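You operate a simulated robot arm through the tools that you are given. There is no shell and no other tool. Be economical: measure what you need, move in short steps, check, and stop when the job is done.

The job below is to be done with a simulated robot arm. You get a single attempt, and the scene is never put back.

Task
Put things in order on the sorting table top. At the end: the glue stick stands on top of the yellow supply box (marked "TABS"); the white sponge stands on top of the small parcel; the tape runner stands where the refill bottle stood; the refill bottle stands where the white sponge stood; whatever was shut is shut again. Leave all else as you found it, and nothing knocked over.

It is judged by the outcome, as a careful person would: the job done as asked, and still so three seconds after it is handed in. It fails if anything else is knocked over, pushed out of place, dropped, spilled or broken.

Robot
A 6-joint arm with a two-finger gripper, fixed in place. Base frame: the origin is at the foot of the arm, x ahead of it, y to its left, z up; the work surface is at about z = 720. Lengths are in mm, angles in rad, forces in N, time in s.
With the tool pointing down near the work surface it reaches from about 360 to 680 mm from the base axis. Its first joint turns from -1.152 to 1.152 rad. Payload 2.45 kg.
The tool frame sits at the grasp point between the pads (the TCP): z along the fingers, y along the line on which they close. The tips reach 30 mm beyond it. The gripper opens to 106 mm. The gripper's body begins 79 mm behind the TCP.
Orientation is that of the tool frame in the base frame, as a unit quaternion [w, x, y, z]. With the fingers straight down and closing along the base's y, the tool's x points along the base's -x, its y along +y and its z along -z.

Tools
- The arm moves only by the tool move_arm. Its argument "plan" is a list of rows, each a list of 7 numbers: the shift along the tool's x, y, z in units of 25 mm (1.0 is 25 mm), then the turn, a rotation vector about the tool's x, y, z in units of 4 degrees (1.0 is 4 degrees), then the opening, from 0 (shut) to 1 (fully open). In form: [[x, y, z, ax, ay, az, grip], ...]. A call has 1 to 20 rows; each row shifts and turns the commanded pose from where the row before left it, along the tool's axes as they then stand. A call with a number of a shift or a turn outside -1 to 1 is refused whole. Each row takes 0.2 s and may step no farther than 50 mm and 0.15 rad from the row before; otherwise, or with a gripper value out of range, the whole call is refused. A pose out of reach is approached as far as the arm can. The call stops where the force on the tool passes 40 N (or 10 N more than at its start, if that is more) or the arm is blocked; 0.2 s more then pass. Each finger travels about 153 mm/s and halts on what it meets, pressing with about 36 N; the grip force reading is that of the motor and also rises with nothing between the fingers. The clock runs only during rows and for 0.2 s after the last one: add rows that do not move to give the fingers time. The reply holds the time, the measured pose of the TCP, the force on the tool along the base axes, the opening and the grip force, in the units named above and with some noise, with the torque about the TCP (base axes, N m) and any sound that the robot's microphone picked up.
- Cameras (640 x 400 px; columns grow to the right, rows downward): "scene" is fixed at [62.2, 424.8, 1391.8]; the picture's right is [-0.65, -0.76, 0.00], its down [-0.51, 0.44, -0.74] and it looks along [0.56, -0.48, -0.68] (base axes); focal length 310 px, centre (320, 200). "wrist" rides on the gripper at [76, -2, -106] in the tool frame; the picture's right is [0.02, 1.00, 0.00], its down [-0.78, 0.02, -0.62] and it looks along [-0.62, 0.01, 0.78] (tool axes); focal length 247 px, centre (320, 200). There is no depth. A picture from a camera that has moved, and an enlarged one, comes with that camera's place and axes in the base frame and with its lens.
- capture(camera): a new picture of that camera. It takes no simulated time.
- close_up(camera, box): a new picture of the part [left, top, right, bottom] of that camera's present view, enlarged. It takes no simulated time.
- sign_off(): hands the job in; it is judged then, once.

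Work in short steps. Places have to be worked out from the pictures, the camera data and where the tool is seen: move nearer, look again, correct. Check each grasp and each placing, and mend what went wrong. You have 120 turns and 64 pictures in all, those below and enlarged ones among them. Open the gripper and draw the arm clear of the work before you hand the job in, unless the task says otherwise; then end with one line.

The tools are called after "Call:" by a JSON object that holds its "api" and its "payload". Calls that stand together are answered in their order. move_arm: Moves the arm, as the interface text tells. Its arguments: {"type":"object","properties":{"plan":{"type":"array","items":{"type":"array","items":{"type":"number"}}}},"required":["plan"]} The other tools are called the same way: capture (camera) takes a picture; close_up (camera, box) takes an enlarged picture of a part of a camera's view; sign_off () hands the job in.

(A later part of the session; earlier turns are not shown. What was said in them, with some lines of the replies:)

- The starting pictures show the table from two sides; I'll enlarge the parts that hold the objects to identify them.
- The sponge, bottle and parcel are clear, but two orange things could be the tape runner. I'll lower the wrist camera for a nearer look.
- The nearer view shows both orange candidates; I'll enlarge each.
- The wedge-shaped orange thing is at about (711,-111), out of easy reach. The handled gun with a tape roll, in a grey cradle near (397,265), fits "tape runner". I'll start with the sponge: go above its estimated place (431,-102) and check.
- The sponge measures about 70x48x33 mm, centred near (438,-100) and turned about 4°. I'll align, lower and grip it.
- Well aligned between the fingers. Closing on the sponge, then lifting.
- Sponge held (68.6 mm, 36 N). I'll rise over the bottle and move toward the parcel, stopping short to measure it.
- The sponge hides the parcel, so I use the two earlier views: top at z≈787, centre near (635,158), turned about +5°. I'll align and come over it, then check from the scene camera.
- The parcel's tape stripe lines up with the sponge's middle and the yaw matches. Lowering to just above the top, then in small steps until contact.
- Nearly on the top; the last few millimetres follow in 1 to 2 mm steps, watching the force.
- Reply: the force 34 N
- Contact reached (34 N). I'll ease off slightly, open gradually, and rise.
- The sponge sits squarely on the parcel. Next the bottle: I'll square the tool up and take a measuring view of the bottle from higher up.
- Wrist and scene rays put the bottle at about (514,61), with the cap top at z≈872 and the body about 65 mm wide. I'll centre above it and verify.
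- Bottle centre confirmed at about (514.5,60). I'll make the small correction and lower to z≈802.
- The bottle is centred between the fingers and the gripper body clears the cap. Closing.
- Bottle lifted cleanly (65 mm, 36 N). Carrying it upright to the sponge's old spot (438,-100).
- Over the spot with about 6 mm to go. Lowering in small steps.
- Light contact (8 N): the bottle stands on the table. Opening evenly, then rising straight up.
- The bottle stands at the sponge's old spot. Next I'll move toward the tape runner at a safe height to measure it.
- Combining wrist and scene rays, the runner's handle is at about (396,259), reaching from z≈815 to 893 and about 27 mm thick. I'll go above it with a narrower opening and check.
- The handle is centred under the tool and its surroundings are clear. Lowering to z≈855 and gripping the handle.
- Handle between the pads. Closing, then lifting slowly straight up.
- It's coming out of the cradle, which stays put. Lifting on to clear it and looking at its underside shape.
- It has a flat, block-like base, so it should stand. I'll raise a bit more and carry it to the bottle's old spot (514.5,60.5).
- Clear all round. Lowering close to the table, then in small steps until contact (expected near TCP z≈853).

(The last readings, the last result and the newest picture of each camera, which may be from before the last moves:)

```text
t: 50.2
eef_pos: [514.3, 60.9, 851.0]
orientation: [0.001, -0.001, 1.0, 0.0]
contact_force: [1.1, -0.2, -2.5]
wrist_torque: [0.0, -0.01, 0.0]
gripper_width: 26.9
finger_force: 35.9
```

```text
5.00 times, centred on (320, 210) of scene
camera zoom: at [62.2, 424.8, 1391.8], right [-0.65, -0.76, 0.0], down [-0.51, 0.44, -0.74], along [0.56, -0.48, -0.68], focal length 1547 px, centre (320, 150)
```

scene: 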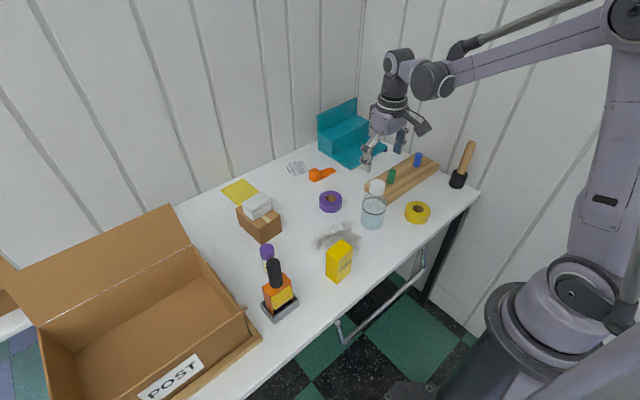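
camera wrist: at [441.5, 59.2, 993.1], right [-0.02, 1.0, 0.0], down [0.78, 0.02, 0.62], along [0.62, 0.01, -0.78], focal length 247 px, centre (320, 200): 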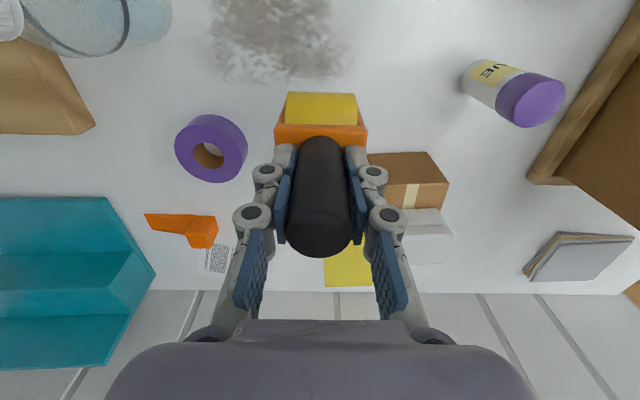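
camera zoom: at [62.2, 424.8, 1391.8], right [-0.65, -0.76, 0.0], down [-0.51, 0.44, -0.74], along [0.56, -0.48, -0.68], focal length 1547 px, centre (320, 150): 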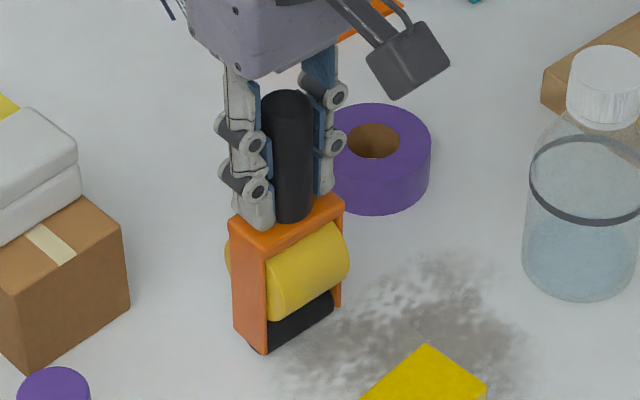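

Still free of the table; continuing down in ~1 mm steps.

Call:
{"api": "move_arm", "payload": {"plan": [[0, 0, 0.05, 0, 0, 0, 0.1], [0, 0, 0.05, 0, 0, 0, 0.1], [0, 0, 0, 0, 0, 0, 0.1]]}}

```text
t: 51.0
eef_pos: [514.4, 61.1, 849.5]
orientation: [0.001, -0.002, 1.0, 0.002]
contact_force: [-2.5, 1.0, 7.4]
wrist_torque: [-0.09, 0.15, -0.03]
gripper_width: 26.8
finger_force: 36.2
stopped in row 3: the force on the tool passed its limit at 42 N (the readings are from after the stop); the commanded pose is now the measured one
```

Contact with the table. I'll open only slightly first, to see whether it stands by itself.

Call:
{"api": "move_arm", "payload": {"plan": [[0, 0, 0, 0, 0, 0, 0.28], [0, 0, 0, 0, 0, 0, 0.34], [0, 0, 0, 0, 0, 0, 0.34], [0, 0, 0, 0, 0, 0, 0.34]]}}

Call:
{"api": "close_up", "payload": {"camera": "scene", "box": [270, 170, 370, 250]}}

```text
t: 52.0
eef_pos: [514.3, 61.4, 851.0]
orientation: [0.001, -0.001, 1.0, 0.002]
contact_force: [0.5, -0.8, 0.7]
wrist_torque: [0.01, 0.02, 0.0]
gripper_width: 36.2
finger_force: 0.0
```

```text
5.00 times, centred on (320, 210) of scene
camera zoom: at [62.2, 424.8, 1391.8], right [-0.65, -0.76, 0.0], down [-0.51, 0.44, -0.74], along [0.56, -0.48, -0.68], focal length 1547 px, centre (320, 150)
```

zoom: 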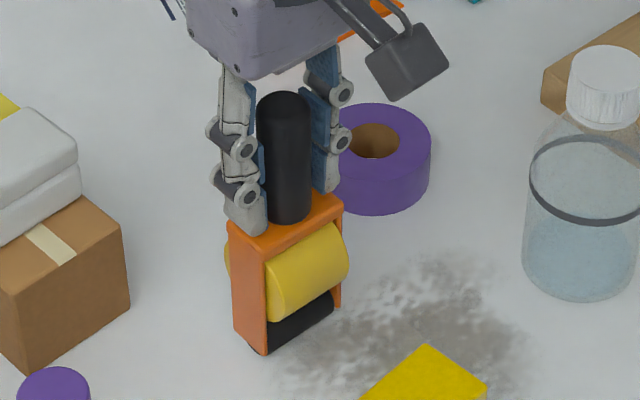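

It stands upright unaided. Opening a bit more and rising straight up, then measuring the glue stick and yellow box.

Call:
{"api": "move_arm", "payload": {"plan": [[0, 0, 0, 0, 0, 0, 0.55], [0, 0, -0.4, 0, 0, 0, 0.55], [0, 0, -0.8, 0, 0, 0, 0.55], [0, 0, -0.9, 0, 0, 0, 0.55], [0, 0, -0.9, 0, 0, 0, 0.55], [0, 0, -0.9, 0, 0, 0, 0.55], [0, 0, -0.4, 0, 0, 0, 0.55], [0, 0, 0, 0, 0, 0, 0.55]]}}

Call:
{"api": "move_arm", "payload": {"plan": [[0.8, 0.6, 0, 0, 0, 0, 0.55], [0.8, 0.6, 0, 0, 0, 0, 0.55], [0.8, 0.6, 0, 0, 0, 0, 0.55], [0.8, 0.6, 0, 0, 0, 0, 0.55], [0.8, 0.6, 0, 0, 0, 0, 0.55], [0.8, 0.6, 0, 0, 0, 0, 0.55], [0, 0, 0, 0, 0, 0, 0.55]]}}

Call:
{"api": "capture", "payload": {"camera": "wrist"}}

Call:
{"api": "close_up", "payload": {"camera": "scene", "box": [220, 170, 380, 290]}}

```text
t: 53.8
eef_pos: [515.4, 60.4, 958.0]
orientation: [0.0, 0.0, 1.0, 0.001]
contact_force: [0.3, -0.9, -0.6]
wrist_torque: [-0.01, 0.01, -0.03]
gripper_width: 58.3
finger_force: 0.0
```

```text
t: 55.4
eef_pos: [394.5, 150.7, 958.3]
orientation: [0.002, -0.001, 1.0, 0.002]
contact_force: [0.1, 1.2, 0.3]
wrist_torque: [0.01, 0.02, -0.02]
gripper_width: 58.3
finger_force: 0.0
```

```text
25 pictures are left
camera wrist: at [318.9, 148.8, 1065.0], right [-0.02, 1.0, 0.0], down [0.78, 0.02, 0.62], along [0.62, 0.02, -0.78], focal length 247 px, centre (320, 200)
```

wrist: 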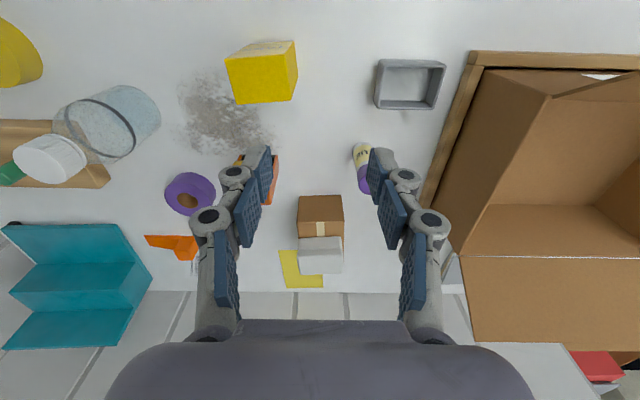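

```text
3.33 times, centred on (300, 230) of scene
camera zoom: at [62.2, 424.8, 1391.8], right [-0.65, -0.76, 0.0], down [-0.51, 0.44, -0.74], along [0.56, -0.48, -0.68], focal length 1032 px, centre (387, 100)
```

zoom: 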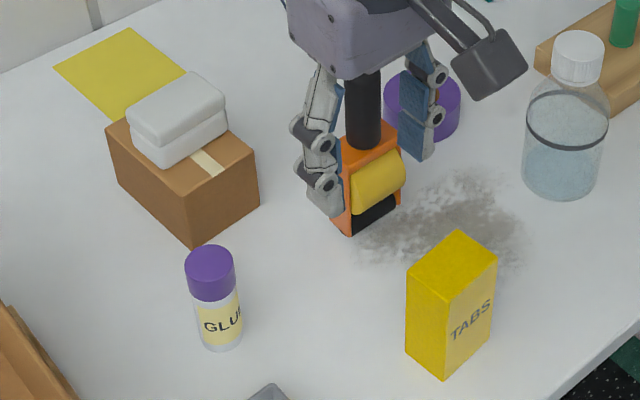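

From both cameras: glue stick at about (492,219), about 91 mm tall with its top at z≈811. The TABS box top is at about (376,97.5), 37x53 mm, z≈820. I'll go above the glue stick to check.

Call:
{"api": "move_arm", "payload": {"plan": [[-0.78, 0.546, 0.62, 0, 0, 0, 0.65], [-0.78, 0.546, 0.62, 0, 0, 0, 0.65], [-0.78, 0.546, 0.62, 0, 0, 0, 0.65], [-0.78, 0.546, 0.62, 0, 0, 0, 0.65], [-0.78, 0.546, 0.62, 0, 0, 0, 0.65], [0, 0, 0, 0, 0, 0, 0.65]]}}

Call:
{"api": "capture", "payload": {"camera": "wrist"}}

```text
t: 56.8
eef_pos: [493.7, 220.7, 880.0]
orientation: [0.001, -0.002, 1.0, 0.002]
contact_force: [0.6, 0.5, 0.7]
wrist_torque: [-0.01, 0.0, 0.01]
gripper_width: 69.0
finger_force: 0.2
```

```text
23 pictures are left
camera wrist: at [418.7, 218.3, 986.3], right [-0.02, 1.0, 0.0], down [0.78, 0.02, 0.62], along [0.62, 0.02, -0.78], focal length 247 px, centre (320, 200)
```

wrist: 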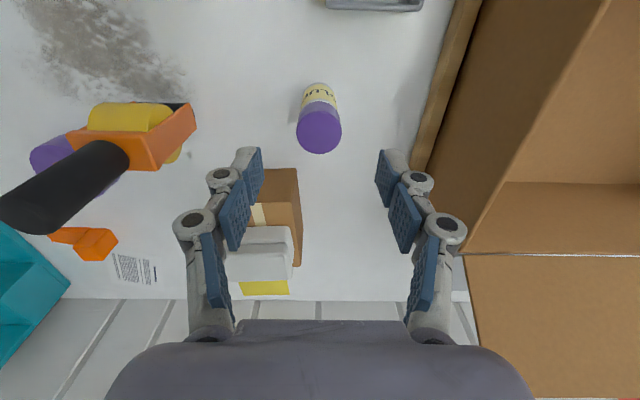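

The glue stick is centred under the tool at (493,220). Lowering to z≈766 and gripping its body.

Call:
{"api": "move_arm", "payload": {"plan": [[0, 0, 0.8, 0, 0, 0, 0.65], [0, 0, 0.8, 0, 0, 0, 0.65], [0, 0, 0.8, 0, 0, 0, 0.65], [0, 0, 0.8, 0, 0, 0, 0.65], [0, 0, 0.8, 0, 0, 0, 0.65], [0, 0, 0.56, 0, 0, 0, 0.65], [0, 0, 0, 0, 0, 0, 0.65]]}}

Call:
{"api": "capture", "payload": {"camera": "wrist"}}

```text
t: 58.4
eef_pos: [492.1, 220.0, 766.3]
orientation: [0.001, -0.001, 1.0, 0.001]
contact_force: [-0.2, -0.9, -0.2]
wrist_torque: [0.0, -0.01, 0.01]
gripper_width: 68.9
finger_force: 0.1
```

```text
22 pictures are left
camera wrist: at [417.0, 217.1, 872.2], right [-0.02, 1.0, 0.0], down [0.78, 0.02, 0.62], along [0.62, 0.02, -0.78], focal length 247 px, centre (320, 200)
```

wrist: 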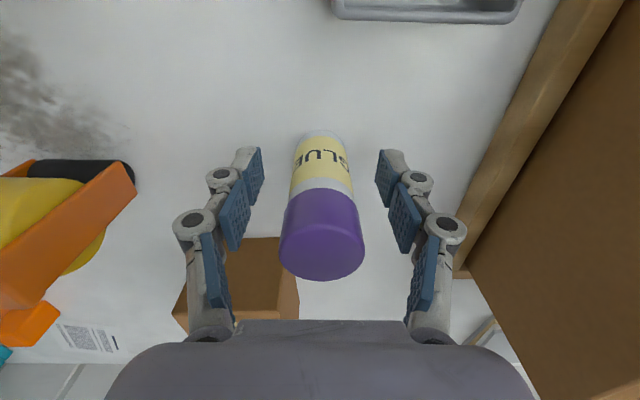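

The cap starts at about z 787. I'll go 11 mm lower so the pads take the body below the cap, then close.

Call:
{"api": "move_arm", "payload": {"plan": [[0, 0, 0.44, 0, 0, 0, 0.65], [0, 0, 0, 0, 0, 0, 0.5], [0, 0, 0, 0, 0, 0, 0.15], [0, 0, 0, 0, 0, 0, 0.15], [0, 0, 0, 0, 0, 0, 0.15]]}}

Call:
{"api": "move_arm", "payload": {"plan": [[0, 0, -0.3, 0, 0, 0, 0.15], [0, 0, -0.8, 0, 0, 0, 0.15], [0, 0, -0.9, 0, 0, 0, 0.15], [0, 0, -0.9, 0, 0, 0, 0.15], [0, 0, 0, 0, 0, 0, 0.15]]}}

Call:
{"api": "capture", "payload": {"camera": "wrist"}}

```text
t: 59.6
eef_pos: [492.7, 219.7, 755.7]
orientation: [0.001, -0.001, 1.0, 0.002]
contact_force: [-0.4, -0.6, 0.2]
wrist_torque: [-0.02, -0.01, -0.02]
gripper_width: 32.6
finger_force: 35.9
```

```text
t: 60.8
eef_pos: [492.1, 219.3, 828.2]
orientation: [0.001, -0.001, 1.0, 0.002]
contact_force: [0.1, 0.2, -1.0]
wrist_torque: [0.03, -0.02, -0.02]
gripper_width: 32.4
finger_force: 36.2
```

```text
21 pictures are left
camera wrist: at [416.5, 217.7, 933.8], right [-0.02, 1.0, 0.0], down [0.78, 0.02, 0.62], along [0.62, 0.02, -0.78], focal length 247 px, centre (320, 200)
```

wrist: 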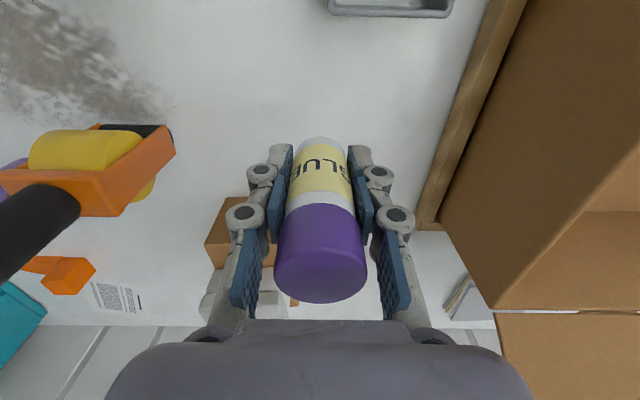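

Held by the body (32.4 mm). Raising and carrying to above the TABS box, then checking alignment.

Call:
{"api": "move_arm", "payload": {"plan": [[0, 0, -0.9, 0, 0, 0, 0.15], [0, 0, -0.9, 0, 0, 0, 0.15], [0, 0, -0.9, 0, 0, 0, 0.15], [0.58, -0.61, 0, 0, 0, 0, 0.15], [0.58, -0.61, 0, 0, 0, 0, 0.15], [0.58, -0.61, 0, 0, 0, 0, 0.15], [0.58, -0.61, 0, 0, 0, 0, 0.15], [0.58, -0.61, 0, 0, 0, 0, 0.15], [0.58, -0.61, 0, 0, 0, 0, 0.15], [0.58, -0.61, 0, 0, 0, 0, 0.15], [0.58, -0.61, 0, 0, 0, 0, 0.15], [0, 0, 0, 0, 0, 0, 0.15]]}}

Call:
{"api": "capture", "payload": {"camera": "wrist"}}

Call:
{"api": "close_up", "payload": {"camera": "scene", "box": [290, 200, 400, 300]}}

```text
t: 63.4
eef_pos: [375.3, 97.7, 894.6]
orientation: [0.002, -0.001, 1.0, 0.002]
contact_force: [-0.1, 0.2, -0.5]
wrist_torque: [-0.03, 0.01, -0.01]
gripper_width: 32.5
finger_force: 35.1
```

```text
20 pictures are left
camera wrist: at [299.7, 94.9, 1001.0], right [-0.02, 1.0, 0.0], down [0.78, 0.02, 0.62], along [0.62, 0.02, -0.78], focal length 247 px, centre (320, 200)
```

wrist: 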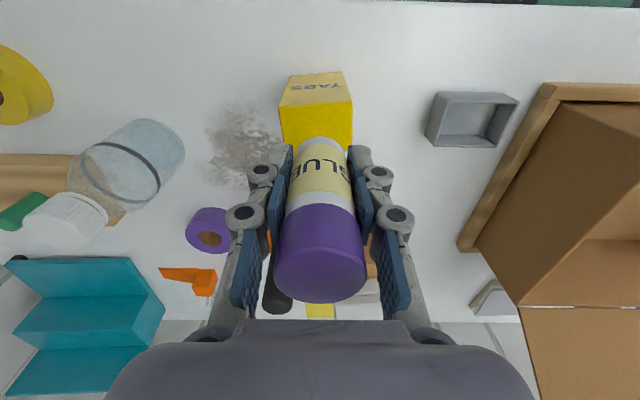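

```text
4.00 times, centred on (345, 250) of scene
camera zoom: at [62.2, 424.8, 1391.8], right [-0.65, -0.76, 0.0], down [-0.51, 0.44, -0.74], along [0.56, -0.48, -0.68], focal length 1238 px, centre (220, 0)
```

zoom: 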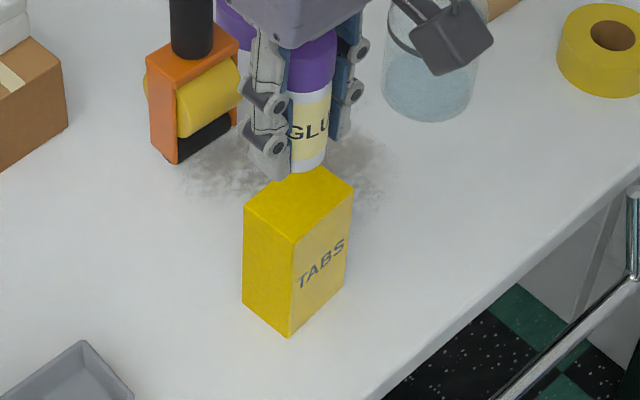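

Box top centre works out at about (374,97) with z 815–821; the glue stick is above it within 2 mm. A small correction, then lowering to just above the top.

Call:
{"api": "move_arm", "payload": {"plan": [[0.06, -0.02, 0.6, 0, 0, 0, 0.15], [0, 0, 0.6, 0, 0, 0, 0.15], [0, 0, 0.12, 0, 0, 0, 0.15], [0, 0, 0, 0, 0, 0, 0.15]]}}

Call:
{"api": "close_up", "payload": {"camera": "scene", "box": [305, 215, 375, 285]}}

Call:
{"api": "close_up", "payload": {"camera": "wrist", "box": [240, 40, 400, 240]}}

```text
t: 64.4
eef_pos: [374.4, 97.0, 863.1]
orientation: [0.0, 0.0, 1.0, 0.001]
contact_force: [0.5, 0.1, -0.7]
wrist_torque: [-0.01, 0.02, -0.02]
gripper_width: 32.6
finger_force: 36.3
```

```text
5.71 times, centred on (340, 250) of scene
camera zoom: at [62.2, 424.8, 1391.8], right [-0.65, -0.76, 0.0], down [-0.51, 0.44, -0.74], along [0.56, -0.48, -0.68], focal length 1768 px, centre (206, -86)
```

zoom: 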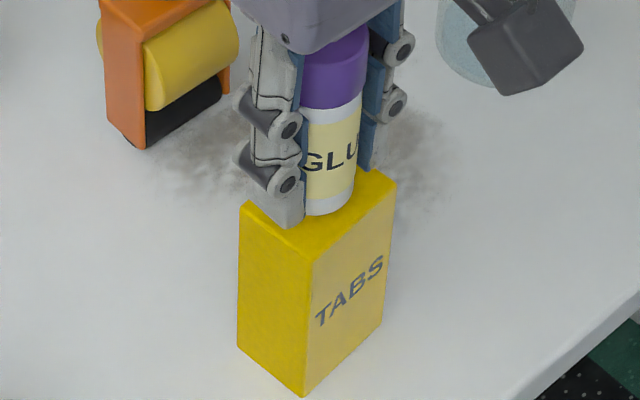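

```text
2.00 times, centred on (320, 140) of wrist
camera zoom: at [298.6, 95.2, 968.3], right [-0.02, 1.0, 0.0], down [0.78, 0.02, 0.62], along [0.62, 0.02, -0.78], focal length 494 px, centre (320, 320)
```

zoom: 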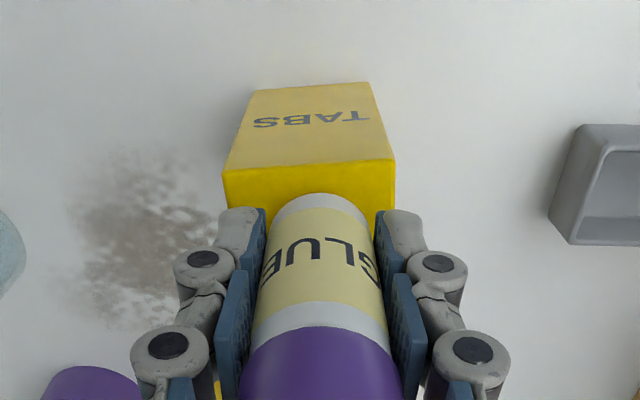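

The views suggest the glue stick sits about 2 mm too far toward +x over the box. I'll correct by 2 mm and lower in small steps.

Call:
{"api": "move_arm", "payload": {"plan": [[0.08, -0.04, 0, 0, 0, 0, 0.15], [0, 0, 0.1, 0, 0, 0, 0.15], [0, 0, 0.08, 0, 0, 0, 0.15], [0, 0, 0, 0, 0, 0, 0.15]]}}

Call:
{"api": "close_up", "payload": {"camera": "scene", "box": [305, 215, 375, 285]}}

```text
t: 65.4
eef_pos: [371.8, 96.2, 858.4]
orientation: [0.001, -0.001, 1.0, 0.001]
contact_force: [-0.4, -0.1, -0.2]
wrist_torque: [-0.01, -0.04, -0.04]
gripper_width: 32.4
finger_force: 35.9
```

```text
5.71 times, centred on (340, 250) of scene
camera zoom: at [62.2, 424.8, 1391.8], right [-0.65, -0.76, 0.0], down [-0.51, 0.44, -0.74], along [0.56, -0.48, -0.68], focal length 1768 px, centre (206, -86)
```

zoom: 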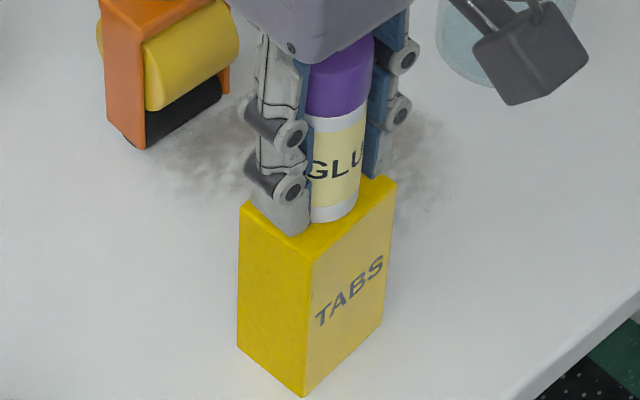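

The margin to the front edge now looks right. Lowering in 1 mm steps until contact.

Call:
{"api": "move_arm", "payload": {"plan": [[0, 0, 0.05, 0, 0, 0, 0.15], [0, 0, 0.05, 0, 0, 0, 0.15], [0, 0, 0, 0, 0, 0, 0.15]]}}

```text
t: 66.2
eef_pos: [372.8, 95.9, 855.7]
orientation: [0.001, -0.001, 1.0, 0.001]
contact_force: [0.2, -0.5, 9.3]
wrist_torque: [-0.04, -0.05, 0.02]
gripper_width: 32.5
finger_force: 36.5
```

Light contact (9 N) on the box. I'll open slightly and check that it stands.

Call:
{"api": "move_arm", "payload": {"plan": [[0, 0, 0, 0, 0, 0, 0.35], [0, 0, 0, 0, 0, 0, 0.42], [0, 0, 0, 0, 0, 0, 0.42], [0, 0, 0, 0, 0, 0, 0.42]]}}

Call:
{"api": "close_up", "payload": {"camera": "scene", "box": [305, 205, 385, 285]}}

Call:
{"api": "close_up", "payload": {"camera": "wrist", "box": [240, 40, 400, 240]}}

```text
t: 67.2
eef_pos: [372.0, 96.5, 855.2]
orientation: [0.0, -0.001, 1.0, 0.002]
contact_force: [0.8, 0.6, 0.5]
wrist_torque: [-0.02, 0.04, 0.0]
gripper_width: 44.6
finger_force: 0.1
```

```text
5.00 times, centred on (345, 245) of scene
camera zoom: at [62.2, 424.8, 1391.8], right [-0.65, -0.76, 0.0], down [-0.51, 0.44, -0.74], along [0.56, -0.48, -0.68], focal length 1547 px, centre (195, -25)
```

zoom: 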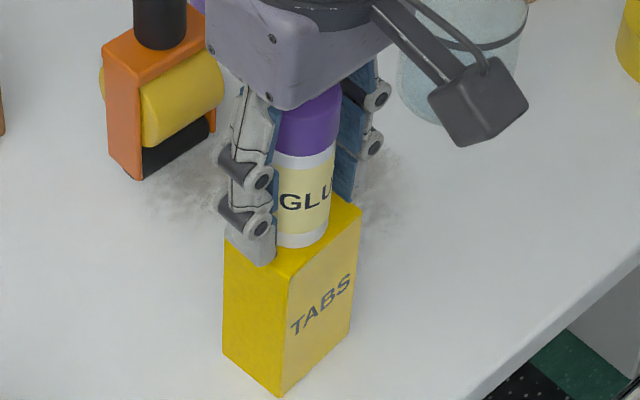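

```text
2.00 times, centred on (320, 140) of wrist
camera zoom: at [296.8, 94.0, 961.5], right [-0.02, 1.0, 0.0], down [0.78, 0.02, 0.62], along [0.62, 0.02, -0.78], focal length 494 px, centre (320, 320)
```

zoom: 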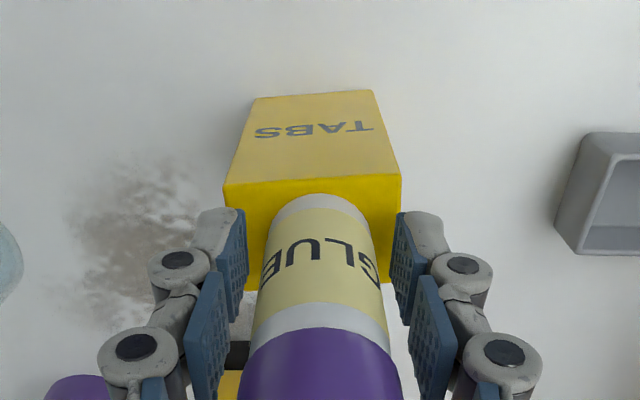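

The glue stick stands centred on the box. Opening further, rising straight up and drawing clear.

Call:
{"api": "move_arm", "payload": {"plan": [[0, 0, 0, 0, 0, 0, 0.65], [0, 0, -0.4, 0, 0, 0, 0.65], [0, 0, -0.8, 0, 0, 0, 0.65], [0, 0, -0.9, 0, 0, 0, 0.65], [0, 0, -0.9, 0, 0, 0, 0.65], [0, 0, -0.9, 0, 0, 0, 0.65], [0, 0, -0.9, 0, 0, 0, 0.65], [0, 0, -0.9, 0, 0, 0, 1], [0, 0, -0.9, 0, 0, 0, 1], [0, 0, -0.9, 0, 0, 0, 1], [0.4, 0, -0.9, 0, 0, 0, 1], [0.4, 0, -0.9, 0, 0, 0, 1], [0.4, 0, -0.9, 0, 0, 0, 1], [0, 0, 0, 0, 0, 0, 1]]}}

Call:
{"api": "capture", "payload": {"camera": "scene"}}

Call:
{"api": "capture", "payload": {"camera": "wrist"}}

Call:
{"api": "close_up", "payload": {"camera": "scene", "box": [220, 150, 440, 320]}}

```text
t: 70.2
eef_pos: [341.4, 94.7, 1110.2]
orientation: [0.001, -0.001, 1.0, 0.001]
contact_force: [1.0, 0.2, 0.3]
wrist_torque: [0.07, 0.0, 0.03]
gripper_width: 105.9
finger_force: 0.0
```

```text
13 pictures are left
```

scene: 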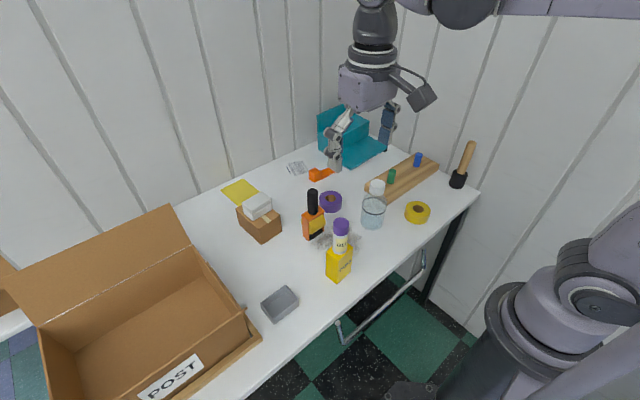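

```text
12 pictures are left
camera wrist: at [266.0, 93.4, 1216.4], right [-0.02, 1.0, 0.0], down [0.78, 0.02, 0.62], along [0.62, 0.02, -0.78], focal length 247 px, centre (320, 200)
```

wrist: 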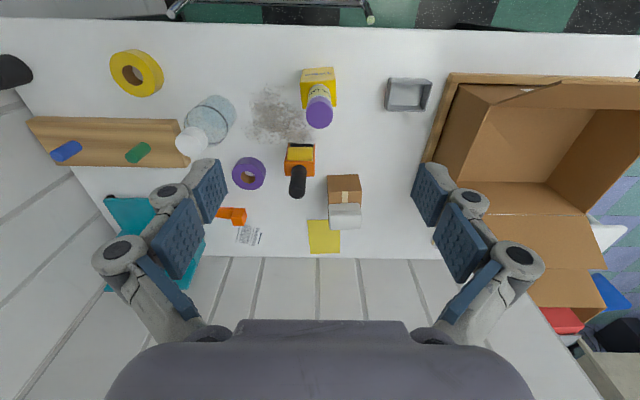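

```text
2.35 times, centred on (330, 235) of scene
camera zoom: at [62.2, 424.8, 1391.8], right [-0.65, -0.76, 0.0], down [-0.51, 0.44, -0.74], along [0.56, -0.48, -0.68], focal length 728 px, centre (296, 118)
```

zoom: 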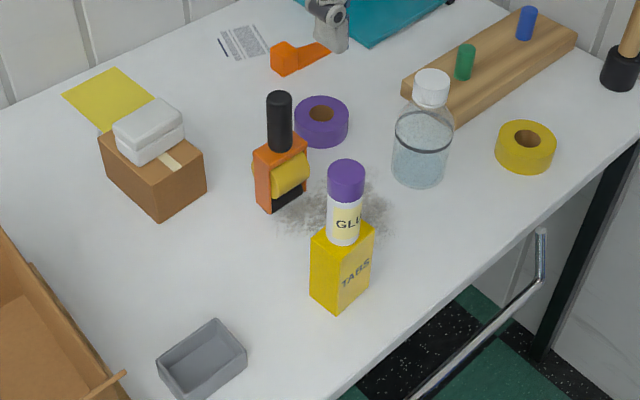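

All four things are in place and upright. Nothing else has moved, nothing was opened on the way, and the arm is clear with the gripper open. Handing in.

Call:
{"api": "sign_off", "payload": {}}

```text
The job is handed in.
```

I've handed the job in: the glue stick is on the TABS box, the sponge on the parcel, the tape runner where the refill bottle stood, and the bottle where the sponge stood. I took the handled tape gun as the tape runner; its grey cradle stayed in place, nothing was opened or knocked over, and the last pictures show nothing else out of place.
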